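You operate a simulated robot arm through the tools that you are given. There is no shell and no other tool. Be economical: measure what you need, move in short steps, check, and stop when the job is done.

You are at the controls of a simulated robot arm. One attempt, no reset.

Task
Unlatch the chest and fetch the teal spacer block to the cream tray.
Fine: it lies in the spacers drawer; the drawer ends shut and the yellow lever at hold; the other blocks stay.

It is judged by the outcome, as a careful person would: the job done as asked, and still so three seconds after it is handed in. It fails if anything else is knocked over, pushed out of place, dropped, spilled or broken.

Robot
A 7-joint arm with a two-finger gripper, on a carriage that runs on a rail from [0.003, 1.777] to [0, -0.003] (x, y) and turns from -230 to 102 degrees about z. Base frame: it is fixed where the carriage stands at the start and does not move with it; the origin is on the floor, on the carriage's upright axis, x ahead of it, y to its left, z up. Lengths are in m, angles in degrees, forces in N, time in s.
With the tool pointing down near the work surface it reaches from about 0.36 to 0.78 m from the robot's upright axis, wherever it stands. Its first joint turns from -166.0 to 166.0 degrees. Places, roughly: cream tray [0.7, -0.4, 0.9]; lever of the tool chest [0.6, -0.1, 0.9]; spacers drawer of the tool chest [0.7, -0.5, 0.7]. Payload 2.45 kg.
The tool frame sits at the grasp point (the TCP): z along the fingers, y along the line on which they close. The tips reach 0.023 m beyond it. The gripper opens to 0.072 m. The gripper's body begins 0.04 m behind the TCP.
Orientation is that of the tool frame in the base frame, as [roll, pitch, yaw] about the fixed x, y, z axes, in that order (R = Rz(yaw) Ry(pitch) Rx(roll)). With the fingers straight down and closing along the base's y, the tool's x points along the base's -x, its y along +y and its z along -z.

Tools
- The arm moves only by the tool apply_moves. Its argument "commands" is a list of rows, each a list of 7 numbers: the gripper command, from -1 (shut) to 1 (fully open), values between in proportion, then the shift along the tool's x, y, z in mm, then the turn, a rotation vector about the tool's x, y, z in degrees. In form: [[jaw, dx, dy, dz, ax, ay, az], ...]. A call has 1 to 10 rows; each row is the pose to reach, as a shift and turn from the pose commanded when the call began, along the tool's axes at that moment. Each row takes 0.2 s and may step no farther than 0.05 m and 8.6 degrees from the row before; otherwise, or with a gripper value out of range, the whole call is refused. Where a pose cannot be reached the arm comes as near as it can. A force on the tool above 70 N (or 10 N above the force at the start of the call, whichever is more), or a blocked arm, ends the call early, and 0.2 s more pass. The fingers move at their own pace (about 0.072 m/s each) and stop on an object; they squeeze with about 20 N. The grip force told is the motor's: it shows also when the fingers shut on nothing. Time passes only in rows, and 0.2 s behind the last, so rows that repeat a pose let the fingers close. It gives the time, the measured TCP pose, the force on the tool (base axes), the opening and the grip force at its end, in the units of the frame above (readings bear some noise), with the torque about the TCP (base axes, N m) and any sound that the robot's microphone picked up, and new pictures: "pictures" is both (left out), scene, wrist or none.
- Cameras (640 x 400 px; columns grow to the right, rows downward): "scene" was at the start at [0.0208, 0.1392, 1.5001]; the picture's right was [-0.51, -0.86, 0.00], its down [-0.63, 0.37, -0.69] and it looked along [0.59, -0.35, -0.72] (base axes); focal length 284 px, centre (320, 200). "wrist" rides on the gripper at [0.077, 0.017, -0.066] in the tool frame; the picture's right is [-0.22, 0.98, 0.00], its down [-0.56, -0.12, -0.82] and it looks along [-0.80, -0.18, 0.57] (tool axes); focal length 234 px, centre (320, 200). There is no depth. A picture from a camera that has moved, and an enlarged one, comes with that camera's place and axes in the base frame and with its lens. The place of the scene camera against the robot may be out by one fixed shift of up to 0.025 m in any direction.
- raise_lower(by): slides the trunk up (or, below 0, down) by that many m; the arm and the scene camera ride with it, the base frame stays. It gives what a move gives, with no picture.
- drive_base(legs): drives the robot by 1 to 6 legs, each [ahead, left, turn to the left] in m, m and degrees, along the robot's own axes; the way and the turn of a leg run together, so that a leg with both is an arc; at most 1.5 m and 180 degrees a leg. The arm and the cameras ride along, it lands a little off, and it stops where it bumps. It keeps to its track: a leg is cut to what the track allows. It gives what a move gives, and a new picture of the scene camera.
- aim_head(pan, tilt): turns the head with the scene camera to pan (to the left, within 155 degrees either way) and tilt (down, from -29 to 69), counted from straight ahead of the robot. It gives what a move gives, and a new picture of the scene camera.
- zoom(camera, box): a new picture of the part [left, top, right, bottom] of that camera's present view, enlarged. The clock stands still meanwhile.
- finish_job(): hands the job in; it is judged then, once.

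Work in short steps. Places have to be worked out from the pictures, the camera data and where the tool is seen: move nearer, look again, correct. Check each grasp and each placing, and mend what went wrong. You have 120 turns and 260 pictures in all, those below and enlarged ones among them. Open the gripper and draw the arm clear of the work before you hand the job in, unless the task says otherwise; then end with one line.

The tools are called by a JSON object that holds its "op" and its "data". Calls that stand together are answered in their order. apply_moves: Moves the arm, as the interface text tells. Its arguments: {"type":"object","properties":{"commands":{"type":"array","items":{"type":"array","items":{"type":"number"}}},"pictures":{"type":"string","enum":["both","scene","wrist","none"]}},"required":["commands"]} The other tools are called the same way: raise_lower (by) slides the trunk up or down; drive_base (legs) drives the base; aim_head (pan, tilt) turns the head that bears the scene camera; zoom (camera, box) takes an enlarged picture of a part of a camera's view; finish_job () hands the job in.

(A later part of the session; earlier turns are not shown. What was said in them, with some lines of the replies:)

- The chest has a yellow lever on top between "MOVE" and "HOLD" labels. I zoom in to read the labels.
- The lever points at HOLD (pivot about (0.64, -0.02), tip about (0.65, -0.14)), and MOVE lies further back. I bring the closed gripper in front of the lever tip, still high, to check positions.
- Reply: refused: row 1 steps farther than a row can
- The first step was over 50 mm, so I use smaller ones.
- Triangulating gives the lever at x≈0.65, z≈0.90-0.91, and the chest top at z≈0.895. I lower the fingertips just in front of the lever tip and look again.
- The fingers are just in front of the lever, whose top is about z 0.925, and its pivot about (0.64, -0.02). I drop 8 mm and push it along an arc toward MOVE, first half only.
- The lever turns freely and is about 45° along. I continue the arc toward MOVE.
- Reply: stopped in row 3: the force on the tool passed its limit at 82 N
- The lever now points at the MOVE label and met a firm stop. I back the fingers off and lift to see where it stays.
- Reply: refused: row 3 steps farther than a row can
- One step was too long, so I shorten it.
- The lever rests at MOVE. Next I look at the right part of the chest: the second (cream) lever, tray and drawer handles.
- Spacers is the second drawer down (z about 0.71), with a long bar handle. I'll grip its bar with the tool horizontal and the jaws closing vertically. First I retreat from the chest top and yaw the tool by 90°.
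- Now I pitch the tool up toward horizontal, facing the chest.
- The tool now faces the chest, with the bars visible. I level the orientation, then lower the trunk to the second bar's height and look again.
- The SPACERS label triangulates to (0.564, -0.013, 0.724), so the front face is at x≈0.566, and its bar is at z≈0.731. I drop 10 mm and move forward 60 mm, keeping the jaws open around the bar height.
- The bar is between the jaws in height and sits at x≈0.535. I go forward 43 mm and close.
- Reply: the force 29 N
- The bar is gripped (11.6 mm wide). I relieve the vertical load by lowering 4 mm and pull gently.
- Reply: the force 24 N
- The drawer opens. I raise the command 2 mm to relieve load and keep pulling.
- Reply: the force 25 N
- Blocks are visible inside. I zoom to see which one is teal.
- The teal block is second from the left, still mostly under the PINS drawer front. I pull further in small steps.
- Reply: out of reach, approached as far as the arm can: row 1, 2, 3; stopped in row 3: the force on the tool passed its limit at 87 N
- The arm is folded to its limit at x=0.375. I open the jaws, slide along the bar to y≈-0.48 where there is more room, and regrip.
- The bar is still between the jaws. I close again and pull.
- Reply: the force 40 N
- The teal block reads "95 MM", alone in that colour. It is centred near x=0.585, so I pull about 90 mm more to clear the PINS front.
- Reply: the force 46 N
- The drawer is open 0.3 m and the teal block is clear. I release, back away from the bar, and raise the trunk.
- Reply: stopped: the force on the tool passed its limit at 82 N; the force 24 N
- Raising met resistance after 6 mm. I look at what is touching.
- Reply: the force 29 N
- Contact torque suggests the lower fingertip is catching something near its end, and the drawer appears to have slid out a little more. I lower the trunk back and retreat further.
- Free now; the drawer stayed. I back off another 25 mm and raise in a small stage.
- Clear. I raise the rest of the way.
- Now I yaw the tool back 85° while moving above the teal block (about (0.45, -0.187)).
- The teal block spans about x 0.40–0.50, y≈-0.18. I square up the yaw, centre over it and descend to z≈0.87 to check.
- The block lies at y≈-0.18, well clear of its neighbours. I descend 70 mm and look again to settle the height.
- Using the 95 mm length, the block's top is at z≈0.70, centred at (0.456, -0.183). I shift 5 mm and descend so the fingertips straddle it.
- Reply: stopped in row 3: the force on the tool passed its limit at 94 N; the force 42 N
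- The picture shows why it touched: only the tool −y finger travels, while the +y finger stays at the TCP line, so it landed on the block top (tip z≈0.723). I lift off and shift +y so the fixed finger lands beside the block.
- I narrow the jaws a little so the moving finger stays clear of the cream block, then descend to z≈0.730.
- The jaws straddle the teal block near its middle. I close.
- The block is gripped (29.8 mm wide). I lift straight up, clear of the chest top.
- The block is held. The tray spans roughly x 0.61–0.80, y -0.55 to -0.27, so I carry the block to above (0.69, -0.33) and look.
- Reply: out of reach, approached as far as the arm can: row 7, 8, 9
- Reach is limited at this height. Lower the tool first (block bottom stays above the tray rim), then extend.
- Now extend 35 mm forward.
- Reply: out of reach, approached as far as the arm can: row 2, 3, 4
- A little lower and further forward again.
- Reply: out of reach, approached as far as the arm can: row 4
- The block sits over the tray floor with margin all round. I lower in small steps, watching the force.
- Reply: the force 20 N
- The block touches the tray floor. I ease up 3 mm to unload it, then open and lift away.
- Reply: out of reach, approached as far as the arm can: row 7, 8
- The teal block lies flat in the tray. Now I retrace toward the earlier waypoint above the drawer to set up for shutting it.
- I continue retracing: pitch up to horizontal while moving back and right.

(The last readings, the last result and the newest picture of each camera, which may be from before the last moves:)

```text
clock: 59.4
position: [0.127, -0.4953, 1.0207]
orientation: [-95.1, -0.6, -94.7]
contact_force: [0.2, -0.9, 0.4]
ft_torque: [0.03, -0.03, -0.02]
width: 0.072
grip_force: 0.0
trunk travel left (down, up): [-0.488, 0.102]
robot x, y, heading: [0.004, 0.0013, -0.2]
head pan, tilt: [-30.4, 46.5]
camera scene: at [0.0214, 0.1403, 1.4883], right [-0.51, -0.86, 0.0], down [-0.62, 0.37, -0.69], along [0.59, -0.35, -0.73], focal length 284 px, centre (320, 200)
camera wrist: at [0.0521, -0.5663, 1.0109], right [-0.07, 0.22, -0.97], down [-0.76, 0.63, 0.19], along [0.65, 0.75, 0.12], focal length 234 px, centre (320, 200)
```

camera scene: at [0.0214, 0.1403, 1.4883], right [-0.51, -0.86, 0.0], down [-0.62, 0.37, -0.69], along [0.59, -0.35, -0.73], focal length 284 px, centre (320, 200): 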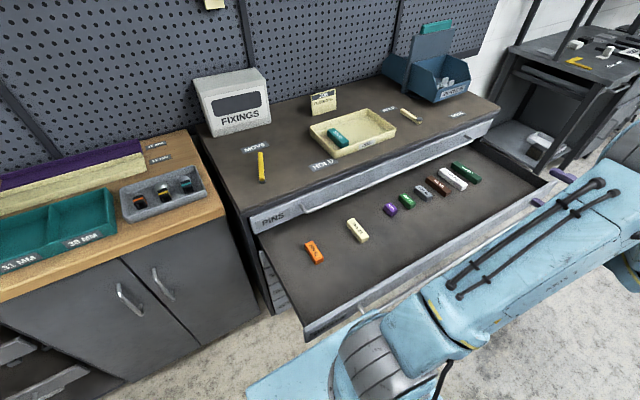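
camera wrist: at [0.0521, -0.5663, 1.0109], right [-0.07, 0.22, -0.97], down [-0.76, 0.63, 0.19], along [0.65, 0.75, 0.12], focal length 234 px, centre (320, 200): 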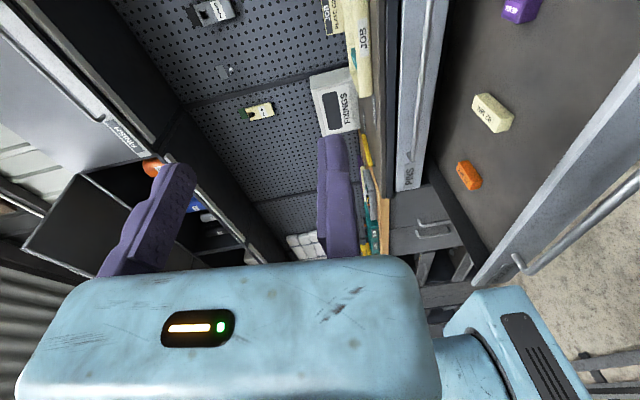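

The tray is undisturbed and the block rests in it. I level the tool and lower the trunk in front of the bar, at the same clear x as before.

{"op": "apply_moves", "data": {"commands": [[1, 0, 0, 0, 5.1, -4.7, 0.6]], "pictures": "none"}}

{"op": "raise_lower", "data": {"by": -0.2}}

{"op": "raise_lower", "data": {"by": -0.1}}

{"op": "apply_moves", "data": {"commands": [[1, 0, 0, 0, 0, 0, 0]]}}

{"op": "zoom", "data": {"camera": "scene", "box": [400, 100, 640, 250]}}

```text
clock: 59.8
position: [0.1251, -0.4939, 1.0207]
orientation: [-90.0, 0.4, -90.2]
contact_force: [0.5, 0.2, -0.2]
ft_torque: [-0.03, 0.01, -0.02]
width: 0.0722
grip_force: 0.1
trunk travel left (down, up): [-0.488, 0.102]
robot x, y, heading: [0.0003, 0.0033, -0.4]
head pan, tilt: [-30.4, 46.5]
```

```text
clock: 61.9
position: [0.1261, -0.4952, 0.8217]
orientation: [-90.0, 0.4, -90.2]
contact_force: [0.3, 0.4, 1.2]
ft_torque: [0.04, -0.02, 0.0]
width: 0.0721
grip_force: 0.1
trunk travel left (down, up): [-0.288, 0.302]
robot x, y, heading: [-0.003, -0.0002, 0.0]
head pan, tilt: [-30.4, 46.5]
```

```text
clock: 63.3
position: [0.1261, -0.4935, 0.7204]
orientation: [-90.1, 0.4, -90.2]
contact_force: [0.3, 0.5, -0.1]
ft_torque: [-0.01, -0.02, 0.01]
width: 0.0719
grip_force: 0.1
trunk travel left (down, up): [-0.188, 0.402]
robot x, y, heading: [0.0027, 0.0012, -0.3]
head pan, tilt: [-30.4, 46.5]
```

```text
clock: 63.7
position: [0.1259, -0.4943, 0.7216]
orientation: [-90.2, 0.3, -90.2]
contact_force: [-0.1, 0.2, -1.1]
ft_torque: [-0.04, -0.01, -0.02]
width: 0.072
grip_force: 0.0
trunk travel left (down, up): [-0.188, 0.402]
robot x, y, heading: [-0.0027, 0.0018, 0.1]
head pan, tilt: [-30.4, 46.5]
camera scene: at [0.0211, 0.1402, 1.1883], right [-0.51, -0.86, 0.0], down [-0.62, 0.37, -0.69], along [0.59, -0.35, -0.72], focal length 284 px, centre (320, 200)
camera wrist: at [0.0594, -0.5712, 0.7036], right [0.0, 0.22, -0.97], down [-0.82, 0.56, 0.13], along [0.58, 0.8, 0.18], focal length 234 px, centre (320, 200)
```

scene: 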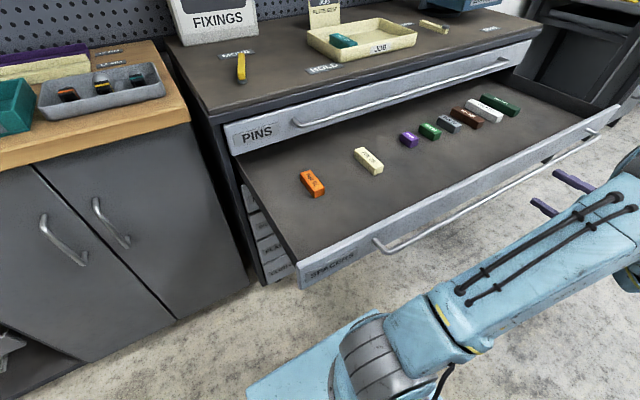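
wrist: 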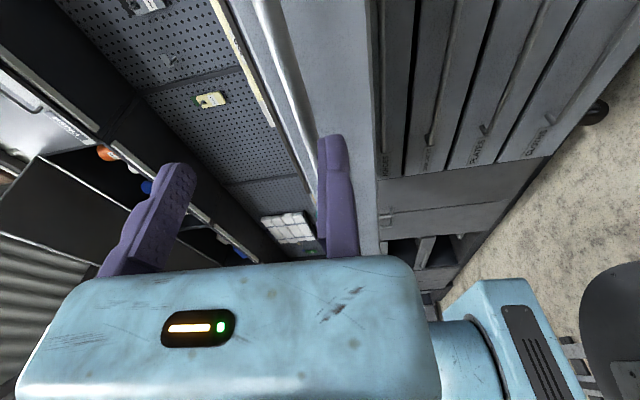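

```text
2.67 times, centred on (520, 175) of scene
camera zoom: at [0.0211, 0.1402, 1.1883], right [-0.51, -0.86, 0.0], down [-0.62, 0.37, -0.69], along [0.59, -0.35, -0.72], focal length 758 px, centre (-213, 267)
```

zoom: 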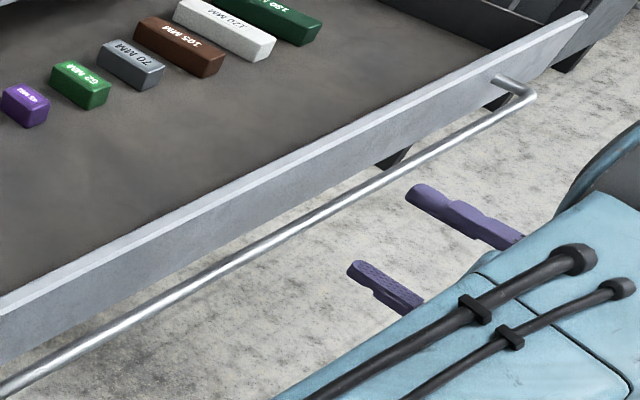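

The bar is ahead, with the fixed finger just below it. I half-close the jaws so the upper finger stays in front of the panel, advance around the bar and clamp.

{"op": "apply_moves", "data": {"commands": [[0, 0, 0, 0, 0, 0, 0], [0, 0, 0, 20, 0, 0, 0], [0, 0, 0, 40, 0, 0, 0], [0, 0, 0, 60, 0, 0, 0], [0, 0, 0, 72, 0, 0, 0], [0, 0, 0, 80, 0, 0, 0]]}}

{"op": "zoom", "data": {"camera": "scene", "box": [400, 100, 640, 250]}}

```text
clock: 65.1
position: [0.206, -0.4942, 0.7218]
orientation: [-90.1, 0.4, -90.3]
contact_force: [0.5, 0.4, 0.1]
ft_torque: [0.0, 0.03, -0.01]
width: 0.0361
grip_force: 0.0
trunk travel left (down, up): [-0.188, 0.402]
robot x, y, heading: [-0.0022, 0.004, -0.1]
head pan, tilt: [-30.4, 46.5]
camera scene: at [0.021, 0.1402, 1.1883], right [-0.51, -0.86, 0.0], down [-0.62, 0.37, -0.69], along [0.59, -0.35, -0.72], focal length 284 px, centre (320, 200)
camera wrist: at [0.1391, -0.5717, 0.7036], right [0.0, 0.22, -0.97], down [-0.82, 0.56, 0.13], along [0.58, 0.8, 0.18], focal length 234 px, centre (320, 200)
```

scene: 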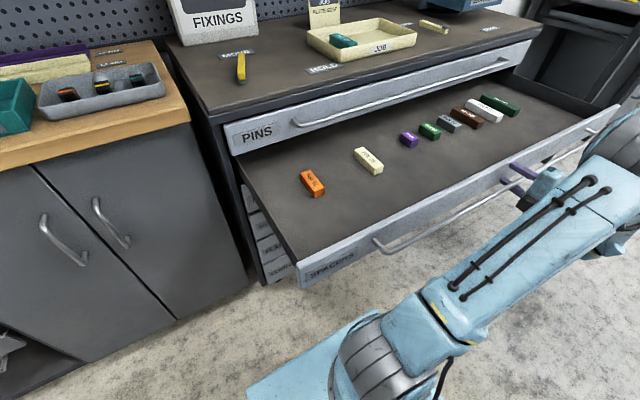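
wrist: 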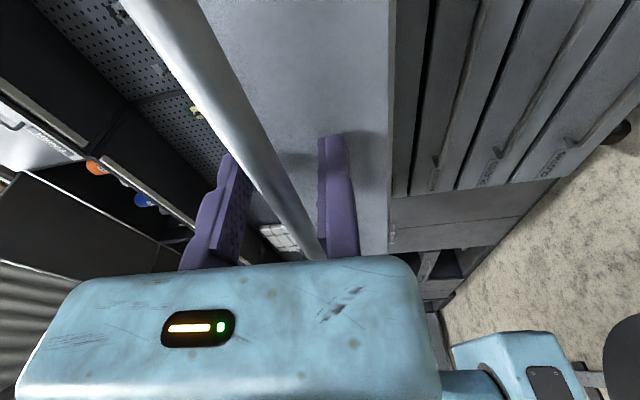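

```text
2.67 times, centred on (520, 175) of scene
camera zoom: at [0.021, 0.1402, 1.1883], right [-0.51, -0.86, 0.0], down [-0.62, 0.37, -0.69], along [0.59, -0.35, -0.72], focal length 758 px, centre (-213, 267)
```

zoom: 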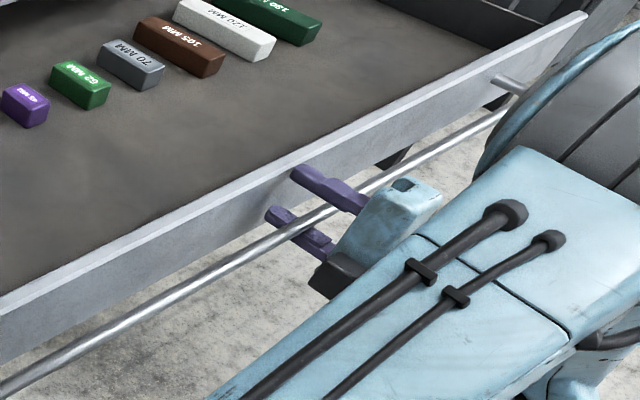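

The bar is between the jaws. I raise 5 mm, clamp, and push slowly.

{"op": "apply_moves", "data": {"commands": [[-1, 0, -5, 0, 0, 0, 0], [-1, 0, -5, 0, 0, 0, 0], [-1, 0, -5, 0, 0, 0, 0], [-1, 0, -5, 10, 0, 0, 0], [-1, 0, -5, 25, 0, 0, 0], [-1, 0, -5, 40, 0, 0, 0], [-1, 0, -5, 55, 0, 0, 0], [-1, 0, -5, 70, 0, 0, 0], [-1, 0, -5, 85, 0, 0, 0], [-1, 0, -5, 100, 0, 0, 0]]}}

```text
clock: 67.3
position: [0.3071, -0.4954, 0.7264]
orientation: [-90.0, 0.2, -90.2]
contact_force: [0.4, -12.5, 39.3]
ft_torque: [0.1, 0.48, -0.21]
width: 0.0134
grip_force: 39.8
trunk travel left (down, up): [-0.188, 0.402]
robot x, y, heading: [-0.0003, 0.0006, -0.2]
head pan, tilt: [-30.4, 46.5]
camera scene: at [0.02, 0.1411, 1.1883], right [-0.51, -0.86, 0.0], down [-0.62, 0.37, -0.69], along [0.59, -0.35, -0.72], focal length 284 px, centre (320, 200)
camera wrist: at [0.241, -0.5718, 0.7094], right [0.0, 0.22, -0.98], down [-0.82, 0.56, 0.13], along [0.58, 0.8, 0.18], focal length 234 px, centre (320, 200)
```

scene: 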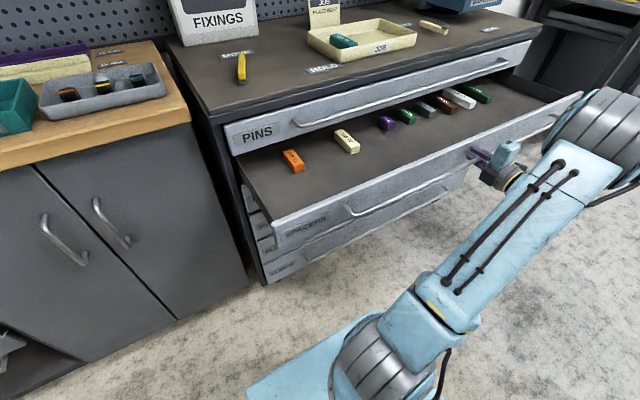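
wrist: 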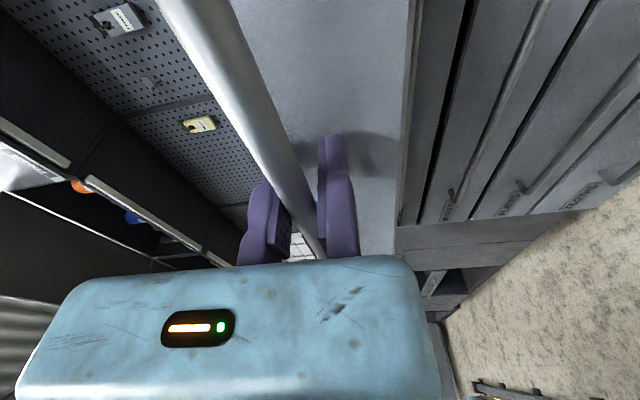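

It is moving in. I raise another 3 mm to relieve load and keep pushing.

{"op": "apply_moves", "data": {"commands": [[-1, 0, -3, 10, 0, 0, 0], [-1, 0, -3, 25, 0, 0, 0], [-1, 0, -3, 40, 0, 0, 0], [-1, 0, -3, 55, 0, 0, 0], [-1, 0, -3, 70, 0, 0, 0], [-1, 0, -3, 85, 0, 0, 0], [-1, 0, -3, 100, 0, 0, 0], [-1, 0, -3, 115, 0, 0, 0], [-1, 0, -3, 130, 0, 0, 0]]}}

```text
clock: 69.3
position: [0.4374, -0.4937, 0.7283]
orientation: [-90.1, 0.4, -90.1]
contact_force: [-2.0, 1.7, 7.0]
ft_torque: [-0.37, 0.05, 0.02]
width: 0.0115
grip_force: 38.5
trunk travel left (down, up): [-0.188, 0.402]
robot x, y, heading: [-0.002, 0.0004, -0.0]
head pan, tilt: [-30.4, 46.5]
camera scene: at [0.0207, 0.1406, 1.1882], right [-0.51, -0.86, 0.0], down [-0.62, 0.37, -0.69], along [0.59, -0.35, -0.72], focal length 284 px, centre (320, 200)
camera wrist: at [0.3709, -0.5721, 0.7111], right [0.0, 0.22, -0.97], down [-0.82, 0.56, 0.13], along [0.57, 0.8, 0.18], focal length 234 px, centre (320, 200)
```

scene: 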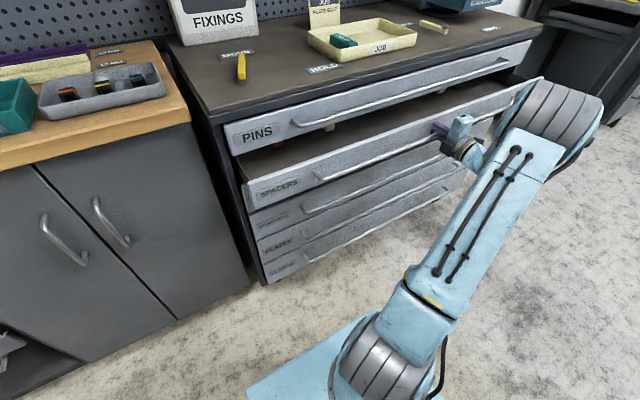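
wrist: 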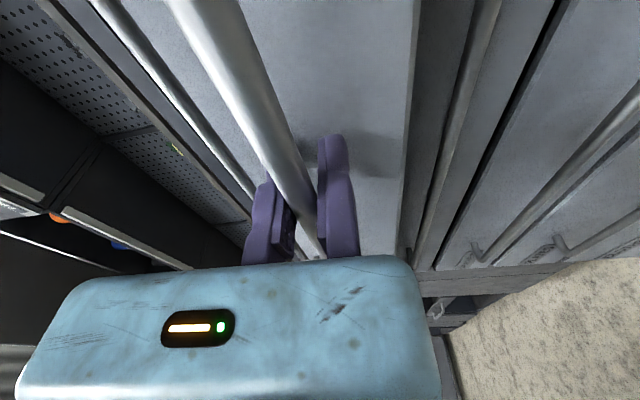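

About 95 mm remain. I continue, slowing at the end.

{"op": "apply_moves", "data": {"commands": [[-1, 0, 0, 15, 0, 0, 0], [-1, 0, 0, 30, 0, 0, 0], [-1, 0, 0, 45, 0, 0, 0], [-1, 0, 0, 60, 0, 0, 0], [-1, 0, 0, 72, 0, 0, 0], [-1, 0, 0, 82, 0, 0, 0], [-1, 0, 0, 90, 0, 0, 0], [-1, 0, 0, 96, 0, 0, 0], [-1, 0, 0, 102, 0, 0, 0]]}}

{"op": "zoom", "data": {"camera": "scene", "box": [220, 60, 540, 260]}}

```text
clock: 71.3
position: [0.5336, -0.4959, 0.729]
orientation: [-90.1, 0.3, -90.3]
contact_force: [-33.9, 16.5, 3.9]
ft_torque: [-0.45, -0.17, 0.03]
width: 0.012
grip_force: 38.4
trunk travel left (down, up): [-0.188, 0.402]
robot x, y, heading: [0.0011, 0.0022, -0.4]
head pan, tilt: [-30.4, 46.5]
camera scene: at [0.0191, 0.1416, 1.1881], right [-0.51, -0.86, 0.0], down [-0.62, 0.37, -0.69], along [0.59, -0.35, -0.72], focal length 284 px, centre (320, 200)
camera wrist: at [0.4674, -0.5726, 0.7113], right [0.0, 0.22, -0.97], down [-0.82, 0.56, 0.13], along [0.58, 0.8, 0.18], focal length 234 px, centre (320, 200)
```

scene: 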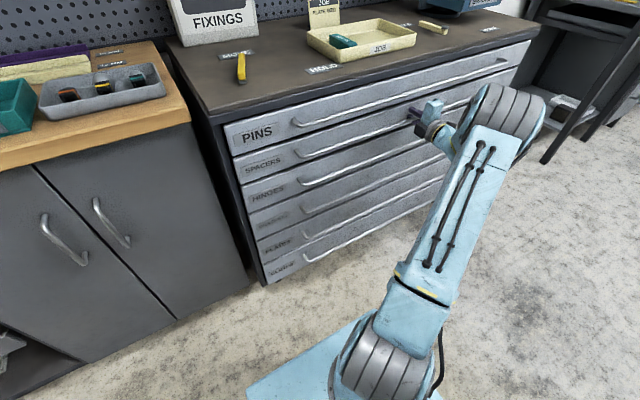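
wrist: 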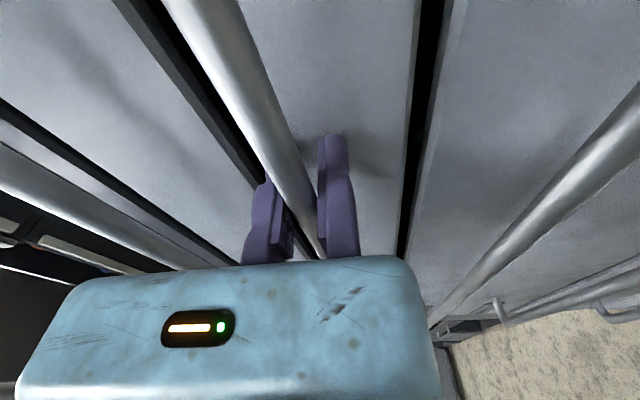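

```text
2.00 times, centred on (380, 160) of scene
camera zoom: at [0.0191, 0.1416, 1.1881], right [-0.51, -0.86, 0.0], down [-0.62, 0.37, -0.69], along [0.59, -0.35, -0.72], focal length 569 px, centre (200, 280)
```

zoom: 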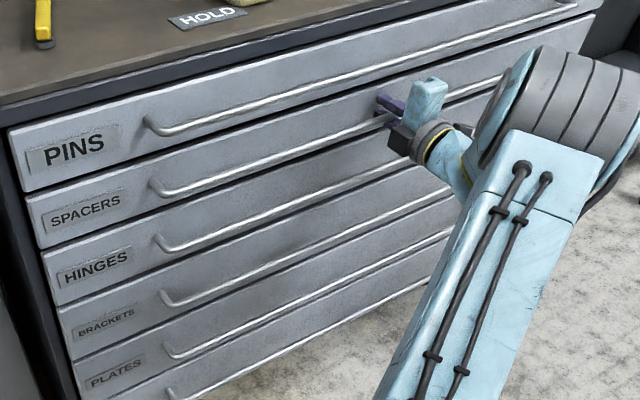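

The drawer is flush and shut (34 N against the stop). I unload, open, drop 7 mm so the fixed finger doesn't drag the bar, and back straight out.

{"op": "apply_moves", "data": {"commands": [[-1, 0, 0, -3, 0, 0, 0], [0.3, 0, 0, -3, 0, 0, 0], [0.3, 0, 3, -3, 0, 0, 0], [0.3, 0, 7, -3, 0, 0, 0], [0.3, 0, 7, -10, 0, 0, 0], [0.3, 0, 7, -30, 0, 0, 0], [0.3, 0, 7, -55, 0, 0, 0], [0.3, 0, 7, -80, 0, 0, 0], [0.3, 0, 7, -110, 0, 0, 0]]}}

{"op": "zoom", "data": {"camera": "scene", "box": [220, 60, 540, 260]}}

```text
clock: 73.3
position: [0.4278, -0.4963, 0.7228]
orientation: [-90.1, 0.4, -90.2]
contact_force: [0.3, 0.3, 1.1]
ft_torque: [-0.02, 0.0, 0.0]
width: 0.0469
grip_force: 0.0
trunk travel left (down, up): [-0.188, 0.402]
robot x, y, heading: [0.0013, 0.004, 0.1]
head pan, tilt: [-30.4, 46.5]
camera scene: at [0.0214, 0.1402, 1.1883], right [-0.51, -0.86, 0.0], down [-0.62, 0.37, -0.69], along [0.59, -0.35, -0.73], focal length 284 px, centre (320, 200)
camera wrist: at [0.3613, -0.5731, 0.7042], right [0.0, 0.22, -0.97], down [-0.82, 0.56, 0.13], along [0.58, 0.8, 0.18], focal length 234 px, centre (320, 200)
```

scene: 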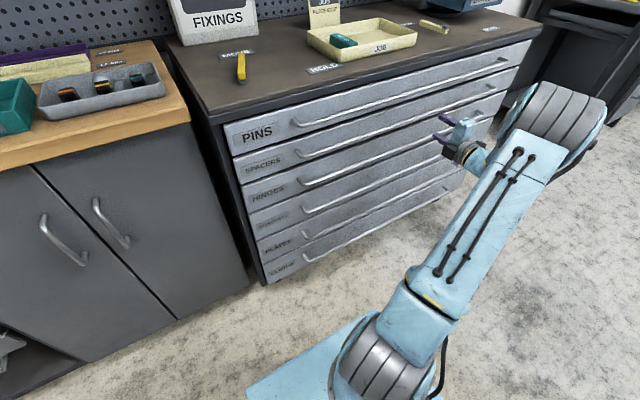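
wrist: 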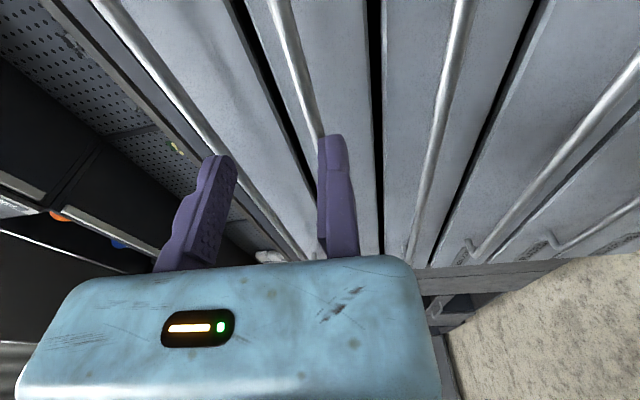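

```text
2.00 times, centred on (380, 160) of scene
camera zoom: at [0.0214, 0.1402, 1.1883], right [-0.51, -0.86, 0.0], down [-0.62, 0.37, -0.69], along [0.59, -0.35, -0.73], focal length 569 px, centre (200, 280)
```

zoom: 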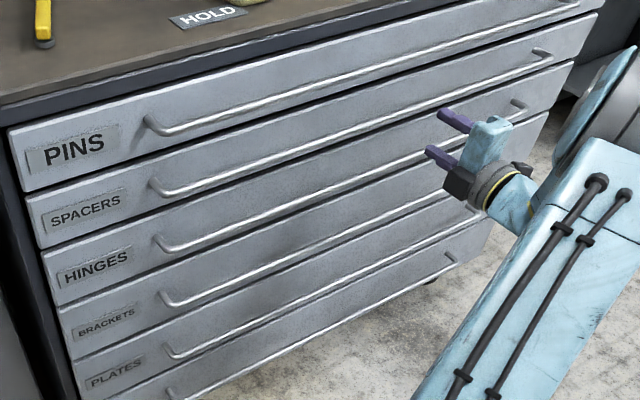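

The drawer stayed shut. Now for the lever: I raise the trunk, then turn the tool downward again while moving left.

{"op": "raise_lower", "data": {"by": 0.3}}

{"op": "apply_moves", "data": {"commands": [[-1, -24, 0, 0, -8.5, 0, 0], [-1, -48, 0, 0, -17, 0, 0], [-1, -72, 0, 0, -25.5, 0, 0], [-1, -96, 0, 0, -34, 0, 0], [-1, -120, 0, 0, -42.5, 0, 0], [-1, -144, 0, 0, -51, 0, 0], [-1, -168, 0, 0, -59.5, 0, 0], [-1, -192, 0, 0, -68, 0, 0], [-1, -216, 0, 0, -76.5, 0, 0], [-1, -240, 0, 0, -85, 0, 0]], "pictures": "none"}}

{"op": "apply_moves", "data": {"commands": [[-1, 0, 0, 0, -4.8, 0, 4], [-1, -10, 0, 0, -4.8, 0, 12], [-1, -25, 0, 0, -4.8, 0, 20], [-1, -40, 0, 0, -4.8, 0, 28], [-1, -55, 0, 0, -4.8, 0, 36], [-1, -70, 0, 0, -4.8, 0, 44], [-1, -85, 0, 0, -4.8, 0, 52], [-1, -100, 0, 0, -4.8, 0, 60], [-1, -110, 0, 0, -4.8, 0, 68]]}}

```text
clock: 76.3
position: [0.4279, -0.4966, 1.0217]
orientation: [-90.1, 0.4, -90.1]
contact_force: [-0.3, -0.5, 0.2]
ft_torque: [0.01, -0.01, 0.02]
width: 0.0469
grip_force: 0.1
trunk travel left (down, up): [-0.488, 0.102]
robot x, y, heading: [-0.0001, 0.0031, 0.0]
head pan, tilt: [-30.4, 46.5]
```

```text
clock: 78.5
position: [0.4279, -0.2568, 1.0242]
orientation: [-175.3, 0.4, -90.2]
contact_force: [-0.4, 0.5, -0.4]
ft_torque: [0.04, 0.01, 0.02]
width: 0.0
grip_force: 20.5
trunk travel left (down, up): [-0.488, 0.102]
robot x, y, heading: [-0.0028, -0.002, -0.1]
head pan, tilt: [-30.4, 46.5]
```

```text
clock: 80.5
position: [0.4289, -0.1459, 1.0242]
orientation: [177.7, 2.1, -158.4]
contact_force: [-0.3, -0.2, 1.0]
ft_torque: [0.02, 0.0, 0.01]
width: 0.0
grip_force: 19.7
trunk travel left (down, up): [-0.488, 0.102]
robot x, y, heading: [-0.0006, 0.0014, -0.1]
head pan, tilt: [-30.4, 46.5]
camera scene: at [0.0211, 0.1402, 1.4883], right [-0.51, -0.86, 0.0], down [-0.62, 0.37, -0.69], along [0.59, -0.35, -0.72], focal length 284 px, centre (320, 200)
camera wrist: at [0.3485, -0.1614, 1.0871], right [-0.16, 0.99, 0.05], down [0.55, 0.05, 0.83], along [0.82, 0.16, -0.55], focal length 234 px, centre (320, 200)
```

scene: 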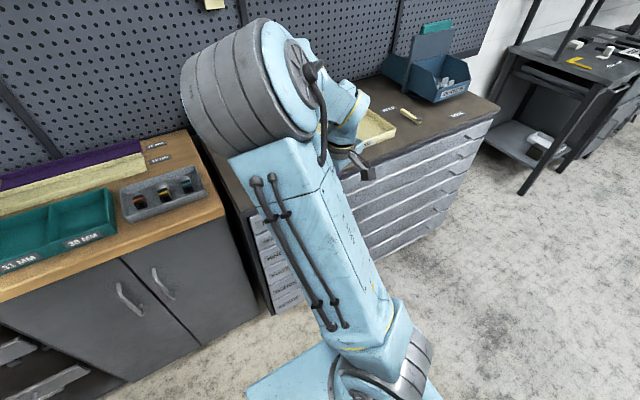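
wrist: 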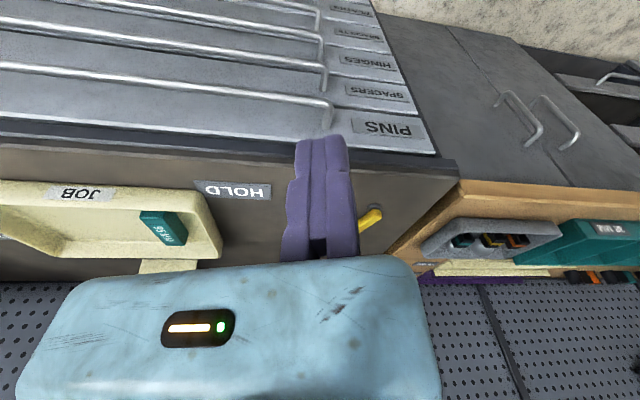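

I finish squaring the tool (yaw to 180°), staying at height.

{"op": "apply_moves", "data": {"commands": [[-1, 0, 0, 0, 0, 0, 7.2], [-1, 0, 0, 0, 0, 0, 14.4], [-1, 0, 0, 0, 0, 0, 21.6]], "pictures": "none"}}

```text
clock: 81.3
position: [0.4281, -0.1469, 1.0244]
orientation: [177.1, 1.2, -180.0]
contact_force: [0.7, 0.1, -0.7]
ft_torque: [0.0, -0.01, 0.03]
width: 0.0
grip_force: 20.4
trunk travel left (down, up): [-0.488, 0.102]
robot x, y, heading: [0.0006, 0.0014, -0.3]
head pan, tilt: [-30.4, 46.5]
```

Now I move to above the lever's left side, around (0.66, 0.015).

{"op": "apply_moves", "data": {"commands": [[-1, -30, 25, 0, 2.9, 1.2, 0], [-1, -60, 50, 0, 2.9, 1.2, 0], [-1, -95, 75, 0, 2.9, 1.2, 0], [-1, -130, 100, 0, 2.9, 1.2, 0], [-1, -165, 125, 0, 2.9, 1.2, 0], [-1, -200, 145, 0, 2.9, 1.2, 0], [-1, -232, 162, 0, 2.9, 1.2, 0]]}}

{"op": "zoom", "data": {"camera": "scene", "box": [190, 90, 350, 190]}}

```text
clock: 82.9
position: [0.6281, -0.0025, 1.0337]
orientation: [-180.0, 0.0, -179.7]
contact_force: [0.6, 0.2, -0.6]
ft_torque: [0.0, -0.01, 0.0]
width: 0.0
grip_force: 20.0
out of reach, approached as far as the arm can: row 7
trunk travel left (down, up): [-0.488, 0.102]
robot x, y, heading: [0.0005, 0.0043, 0.1]
head pan, tilt: [-30.4, 46.5]
camera scene: at [0.0208, 0.1402, 1.4884], right [-0.51, -0.86, 0.0], down [-0.62, 0.37, -0.69], along [0.59, -0.35, -0.72], focal length 284 px, centre (320, 200)
camera wrist: at [0.5506, 0.0145, 1.0998], right [0.21, 0.98, 0.0], down [0.56, -0.12, 0.82], along [0.8, -0.17, -0.57], focal length 234 px, centre (320, 200)
```

scene: 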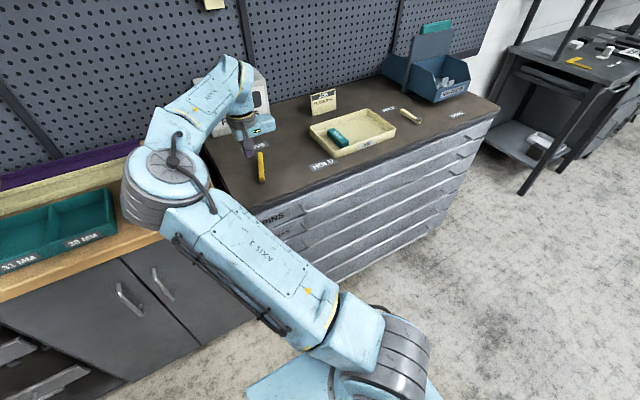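
wrist: 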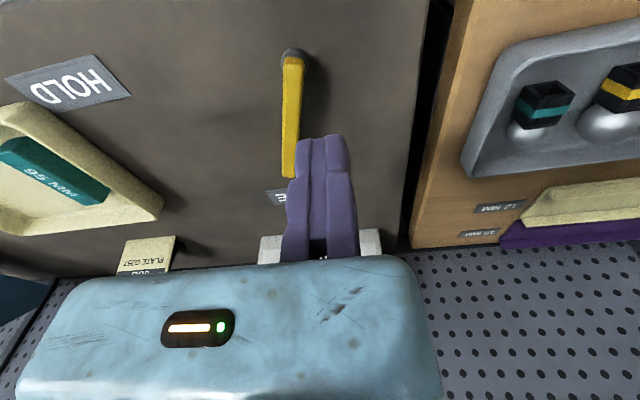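

```text
4.00 times, centred on (270, 140) of scene
camera zoom: at [0.0208, 0.1402, 1.4884], right [-0.51, -0.86, 0.0], down [-0.62, 0.37, -0.69], along [0.59, -0.35, -0.72], focal length 1137 px, centre (520, 440)
```

zoom: 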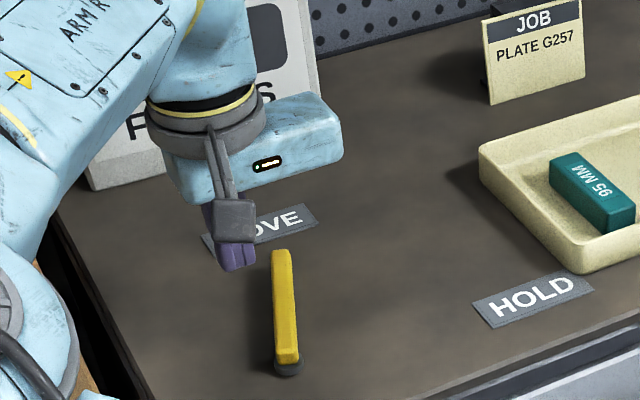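

The lever still points at MOVE, with its pivot near (0.632, -0.022). I shift to y≈+0.02 beside the lever and lower to its height.

{"op": "apply_moves", "data": {"commands": [[-1, 0, 20, 0, 0, 0, 0], [-1, 0, 25, 25, 0, 0, 0], [-1, -10, 25, 50, 0, 0, 0], [-1, -25, 25, 75, 0, 0, 0], [-1, -40, 25, 95, 0, 0, 0], [-1, -55, 25, 107, 0, 0, 0], [-1, -65, 25, 107, 0, 0, 0]]}}

{"op": "zoom", "data": {"camera": "scene", "box": [190, 90, 350, 190]}}

```text
clock: 84.5
position: [0.6737, 0.0236, 0.9357]
orientation: [-179.9, 0.5, -179.2]
contact_force: [0.5, 0.1, 0.2]
ft_torque: [0.01, 0.0, 0.0]
width: 0.0
grip_force: 19.9
out of reach, approached as far as the arm can: row 1, 6, 7
trunk travel left (down, up): [-0.488, 0.102]
robot x, y, heading: [-0.0018, 0.0009, -0.2]
head pan, tilt: [-30.4, 46.5]
camera scene: at [0.0202, 0.1397, 1.4884], right [-0.51, -0.86, 0.0], down [-0.62, 0.37, -0.69], along [0.59, -0.35, -0.72], focal length 284 px, centre (320, 200)
camera wrist: at [0.5957, 0.0391, 1.0007], right [0.2, 0.98, 0.0], down [0.55, -0.12, 0.82], along [0.81, -0.17, -0.57], focal length 234 px, centre (320, 200)
```

scene: 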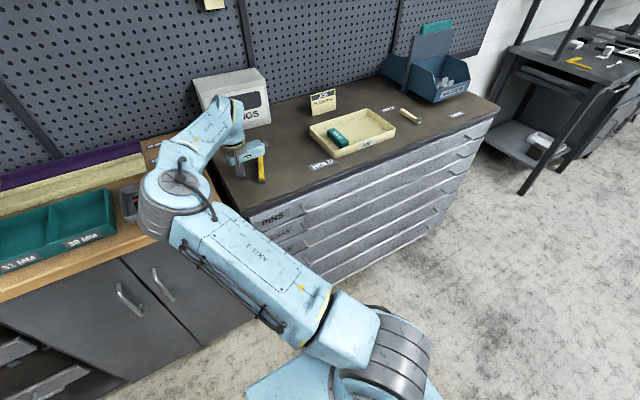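
wrist: 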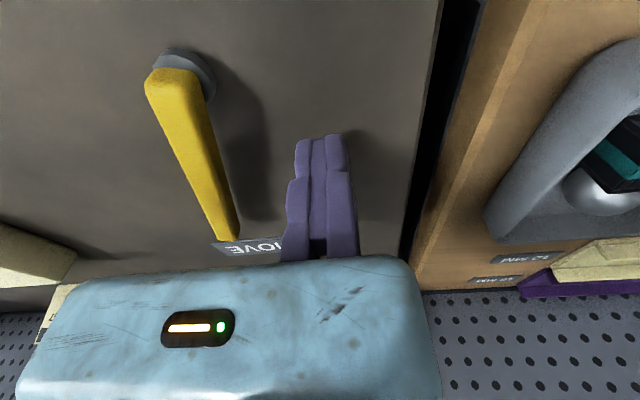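

```text
4.00 times, centred on (270, 140) of scene
camera zoom: at [0.0202, 0.1397, 1.4884], right [-0.51, -0.86, 0.0], down [-0.62, 0.37, -0.69], along [0.59, -0.35, -0.72], focal length 1137 px, centre (520, 440)
```

zoom: 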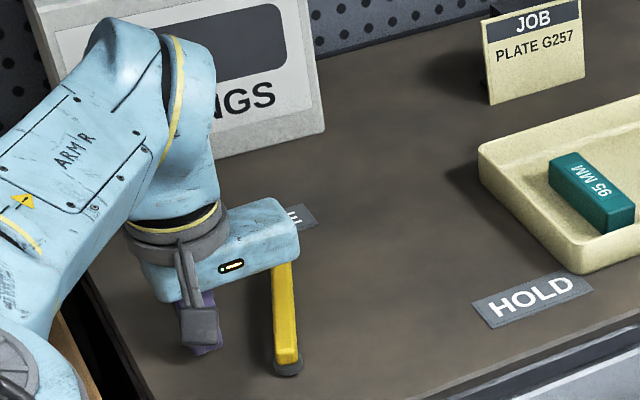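

The fingers are to the left of the lever, 40 mm clear. I lower 10 mm and begin sweeping the lever back.

{"op": "apply_moves", "data": {"commands": [[-1, 0, 0, 10, 0, 0, 0], [-1, -6, -22, 10, 0, 0, 0], [-1, -12, -43, 10, 0, 0, 0], [-1, -12, -54, 10, 0, 0, 0], [-1, -10, -66, 10, 0, 0, 0]]}}

{"op": "zoom", "data": {"camera": "scene", "box": [190, 90, 350, 190]}}

```text
clock: 85.7
position: [0.6849, -0.0442, 0.9245]
orientation: [-180.0, -0.1, -179.7]
contact_force: [-0.2, -0.4, -0.3]
ft_torque: [-0.01, -0.01, -0.01]
width: 0.0
grip_force: 19.4
trunk travel left (down, up): [-0.488, 0.102]
robot x, y, heading: [0.004, 0.0003, 0.1]
head pan, tilt: [-30.4, 46.5]
camera scene: at [0.0211, 0.1402, 1.4883], right [-0.51, -0.86, 0.0], down [-0.62, 0.37, -0.69], along [0.59, -0.35, -0.72], focal length 284 px, centre (320, 200)
camera wrist: at [0.607, -0.0277, 0.9905], right [0.21, 0.98, 0.0], down [0.56, -0.12, 0.82], along [0.8, -0.18, -0.57], focal length 234 px, centre (320, 200)
```

scene: 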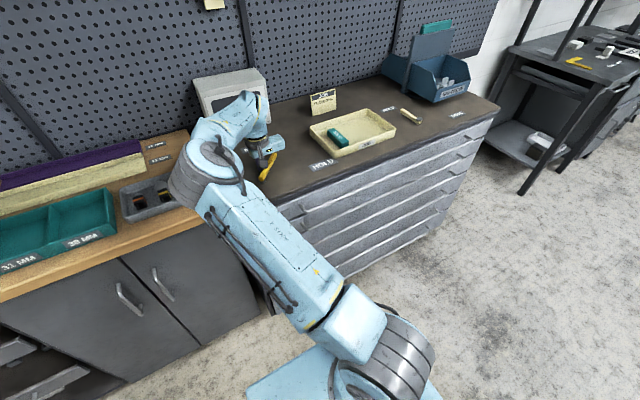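
wrist: 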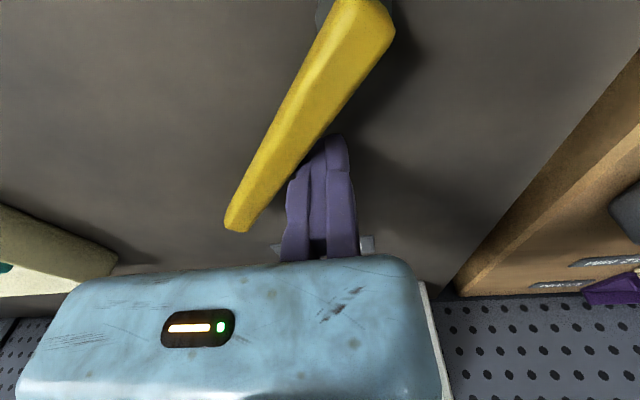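

```text
4.00 times, centred on (270, 140) of scene
camera zoom: at [0.0211, 0.1402, 1.4883], right [-0.51, -0.86, 0.0], down [-0.62, 0.37, -0.69], along [0.59, -0.35, -0.72], focal length 1137 px, centre (520, 440)
```

zoom: 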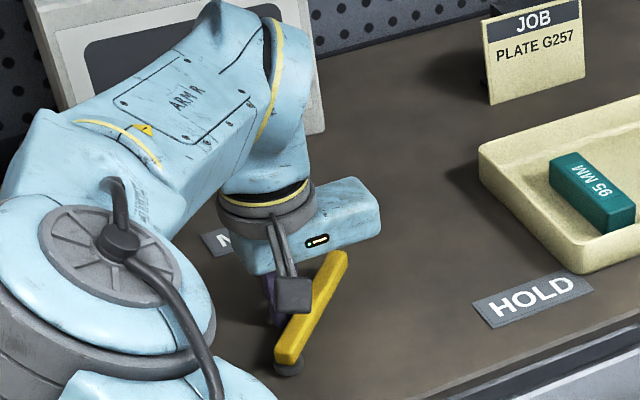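

The lever is coming round. I continue the arc toward HOLD until it meets its stop.

{"op": "apply_moves", "data": {"commands": [[-1, 6, -17, 0, 0, 0, 0], [-1, 16, -32, 0, 0, 0, 0], [-1, 25, -43, 0, 0, 0, 0], [-1, 31, -45, 0, 0, 0, 0], [-1, 35, -46, 0, 0, 0, 0], [-1, 39, -46, 0, 0, 0, 0]]}}

{"op": "zoom", "data": {"camera": "scene", "box": [210, 100, 370, 200]}}

```text
clock: 87.1
position: [0.6498, -0.0893, 0.9255]
orientation: [180.0, 0.4, -179.9]
contact_force: [44.0, -7.4, 6.4]
ft_torque: [0.14, 0.06, -0.1]
width: 0.0062
grip_force: 28.5
trunk travel left (down, up): [-0.488, 0.102]
robot x, y, heading: [0.0002, -0.001, -0.1]
head pan, tilt: [-30.4, 46.5]
camera scene: at [0.0247, 0.1394, 1.4885], right [-0.51, -0.86, 0.0], down [-0.63, 0.37, -0.69], along [0.59, -0.35, -0.73], focal length 284 px, centre (320, 200)
camera wrist: at [0.5715, -0.0716, 0.9906], right [0.21, 0.98, 0.0], down [0.55, -0.12, 0.82], along [0.8, -0.18, -0.57], focal length 234 px, centre (320, 200)
```

scene: 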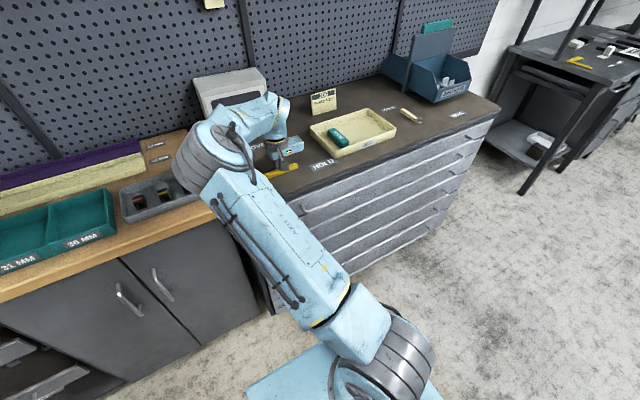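
wrist: 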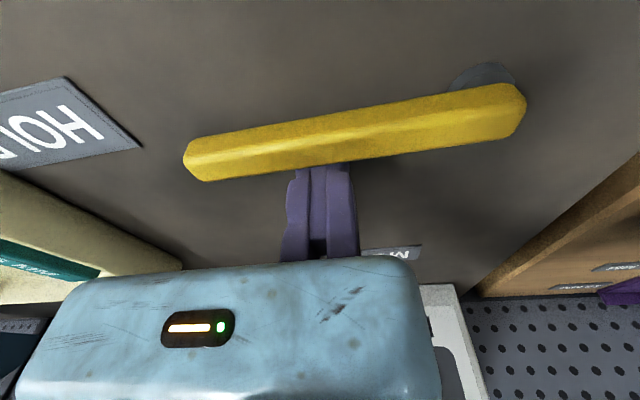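

```text
4.00 times, centred on (290, 150) of scene
camera zoom: at [0.0247, 0.1394, 1.4885], right [-0.51, -0.86, 0.0], down [-0.63, 0.37, -0.69], along [0.59, -0.35, -0.73], focal length 1137 px, centre (440, 400)
```

zoom: 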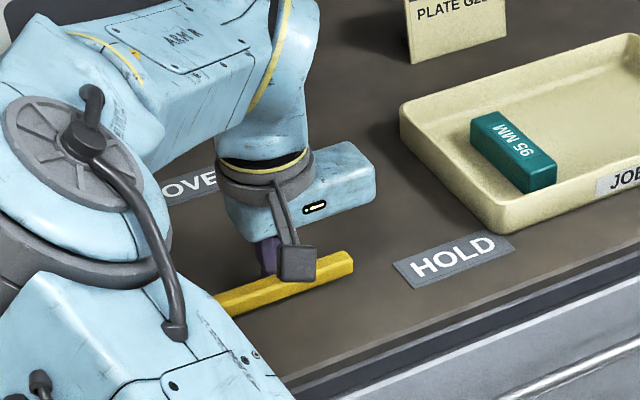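

The lever is against its HOLD stop (44 N). I back off away from it, rise clear, and check where it rests.

{"op": "apply_moves", "data": {"commands": [[-1, -8, 0, 0, 0, 0, 0], [-1, -22, 0, 0, 0, 0, 0], [-1, -22, 0, -30, 0, 0, 0], [-1, -20, 0, -65, 0, 0, 0], [-1, 5, 0, -100, 0, 0, 0], [-1, 45, 0, -120, 0, 0, 0], [-1, 90, -20, -130, 0, 0, 0], [-1, 135, -40, -140, 0, 0, 0], [-1, 180, -60, -150, 0, 0, 0]]}}

{"op": "zoom", "data": {"camera": "scene", "box": [190, 70, 510, 270]}}

```text
refused: row 7 steps farther than a row can; nothing moved
```

```text
2.00 times, centred on (350, 170) of scene
camera zoom: at [0.0247, 0.1394, 1.4885], right [-0.51, -0.86, 0.0], down [-0.63, 0.37, -0.69], along [0.59, -0.35, -0.73], focal length 569 px, centre (260, 260)
```

zoom: 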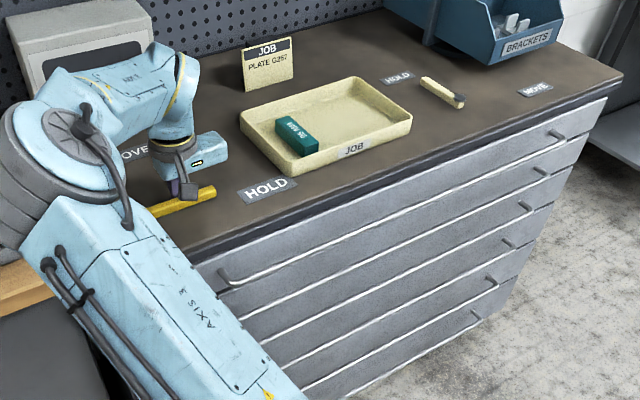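

One row was too long, so I shorten the steps.

{"op": "apply_moves", "data": {"commands": [[-1, -8, 0, 0, 0, 0, 0], [-1, -22, 0, 0, 0, 0, 0], [-1, -22, 0, -30, 0, 0, 0], [-1, -20, 0, -65, 0, 0, 0], [-1, 5, 0, -95, 0, 0, 0], [-1, 40, 0, -115, 0, 0, 0], [-1, 80, -15, -120, 0, 0, 0], [-1, 120, -35, -125, 0, 0, 0], [-1, 160, -55, -130, 0, 0, 0], [-1, 200, -75, -135, 0, 0, 0]]}}

{"op": "zoom", "data": {"camera": "wrist", "box": [100, 0, 580, 300]}}

```text
clock: 89.3
position: [0.4452, -0.1643, 1.0622]
orientation: [179.9, 0.0, -179.6]
contact_force: [-0.1, 0.0, -0.1]
ft_torque: [-0.02, 0.06, 0.01]
width: 0.0
grip_force: 28.3
trunk travel left (down, up): [-0.488, 0.102]
robot x, y, heading: [0.0009, 0.0, -0.5]
head pan, tilt: [-30.4, 46.5]
camera scene: at [0.0213, 0.1402, 1.4883], right [-0.51, -0.86, 0.0], down [-0.62, 0.37, -0.69], along [0.59, -0.35, -0.73], focal length 284 px, centre (320, 200)
camera wrist: at [0.3667, -0.1481, 1.1278], right [0.21, 0.98, 0.0], down [0.56, -0.12, 0.82], along [0.8, -0.17, -0.57], focal length 234 px, centre (320, 200)
```

scene: 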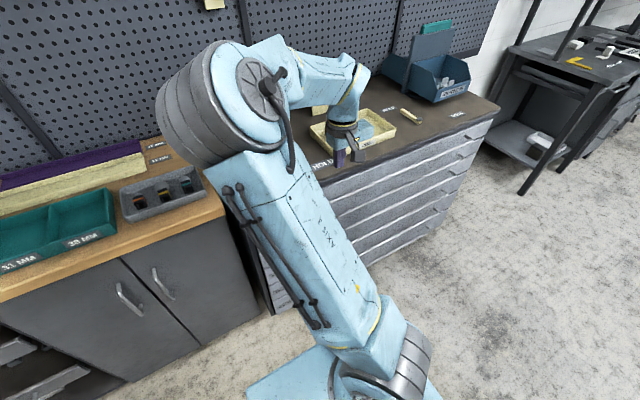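
wrist: 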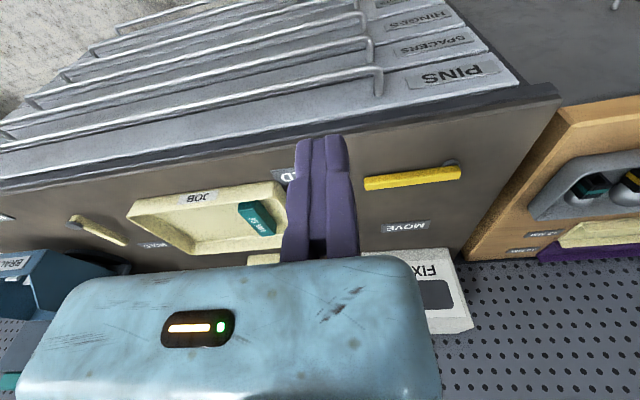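

```text
1.33 times, centred on (340, 150) of wrist
camera zoom: at [0.3667, -0.1481, 1.1278], right [0.21, 0.98, 0.0], down [0.56, -0.12, 0.82], along [0.8, -0.17, -0.57], focal length 312 px, centre (293, 267)
```

zoom: 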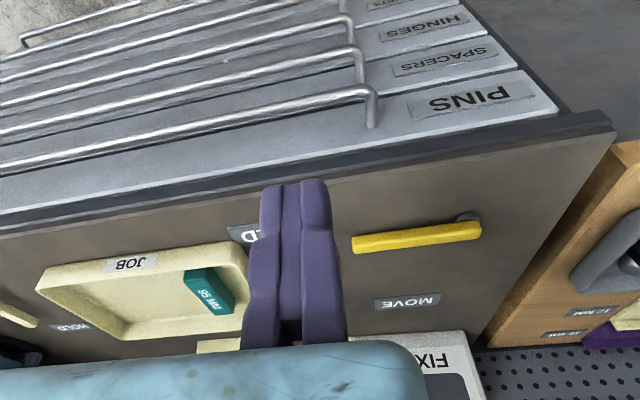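

The lever is back at its original HOLD angle, the drawer is flush and the block is in the tray. I open the gripper, draw back a bit, and check the whole scene once more.

{"op": "apply_moves", "data": {"commands": [[1, 0, 0, -15, 0, 0, 0], [1, 15, -20, -35, 0, 0, 0], [1, 15, -30, -45, 0, 0, 0], [1, 15, -30, -45, 0, 0, 0]]}}

{"op": "zoom", "data": {"camera": "scene", "box": [80, 110, 400, 310]}}

{"op": "zoom", "data": {"camera": "scene", "box": [300, 20, 520, 260]}}

```text
clock: 90.3
position: [0.4301, -0.1934, 1.1058]
orientation: [179.9, -0.1, -179.7]
contact_force: [-0.3, -1.3, 0.7]
ft_torque: [-0.01, 0.0, 0.02]
width: 0.0721
grip_force: 0.0
trunk travel left (down, up): [-0.488, 0.102]
robot x, y, heading: [0.0016, 0.0023, -0.2]
head pan, tilt: [-30.4, 46.5]
camera scene: at [0.0212, 0.1401, 1.4883], right [-0.51, -0.86, 0.0], down [-0.62, 0.37, -0.69], along [0.59, -0.35, -0.72], focal length 284 px, centre (320, 200)
camera wrist: at [0.3524, -0.1771, 1.1722], right [0.21, 0.98, 0.0], down [0.56, -0.12, 0.82], along [0.8, -0.17, -0.57], focal length 234 px, centre (320, 200)
```

scene: 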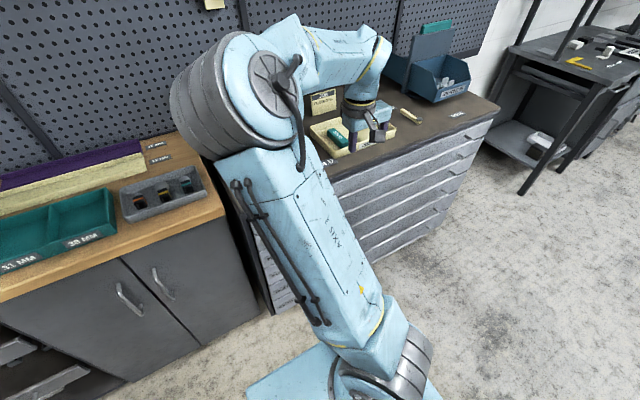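
wrist: 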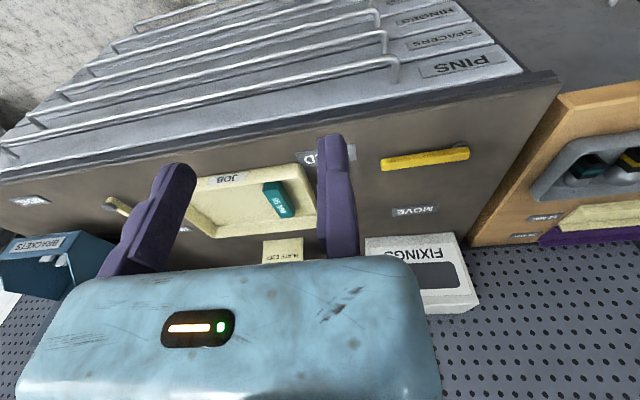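

```text
2.00 times, centred on (240, 210) of scene
camera zoom: at [0.0212, 0.1401, 1.4883], right [-0.51, -0.86, 0.0], down [-0.62, 0.37, -0.69], along [0.59, -0.35, -0.72], focal length 569 px, centre (480, 180)
```

zoom: 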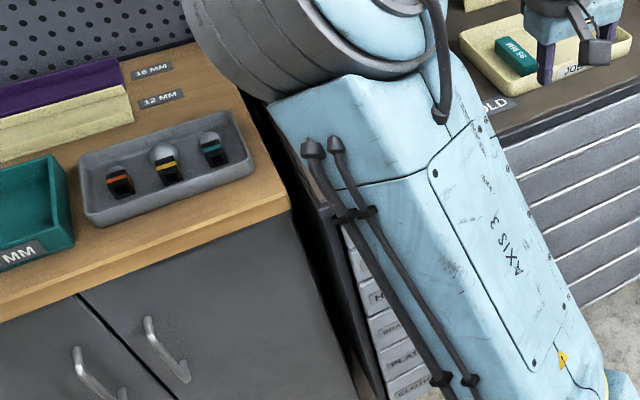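

```text
1.67 times, centred on (410, 140) of scene
camera zoom: at [0.0212, 0.1401, 1.4883], right [-0.51, -0.86, 0.0], down [-0.62, 0.37, -0.69], along [0.59, -0.35, -0.72], focal length 474 px, centre (170, 300)
```

zoom: 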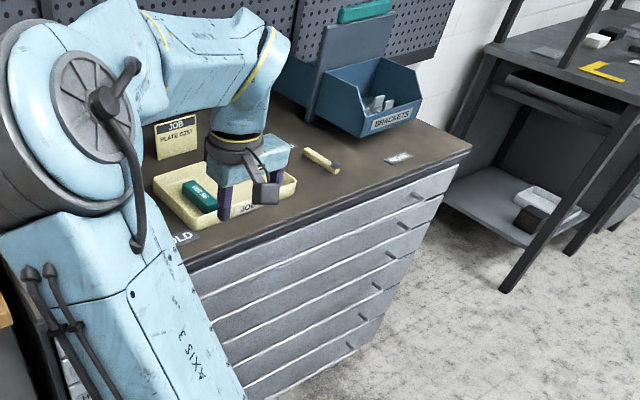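

Everything is in place: block flat in the tray, drawer shut, lever at HOLD, neighbours undisturbed, arm clear. I hand in.

{"op": "finish_job", "data": {}}

```text
The job is handed in.
```

The teal 95 mm spacer block is lying flat in the cream tray. The spacers drawer is shut, the yellow lever is back at HOLD, and the other blocks stayed in the drawer.
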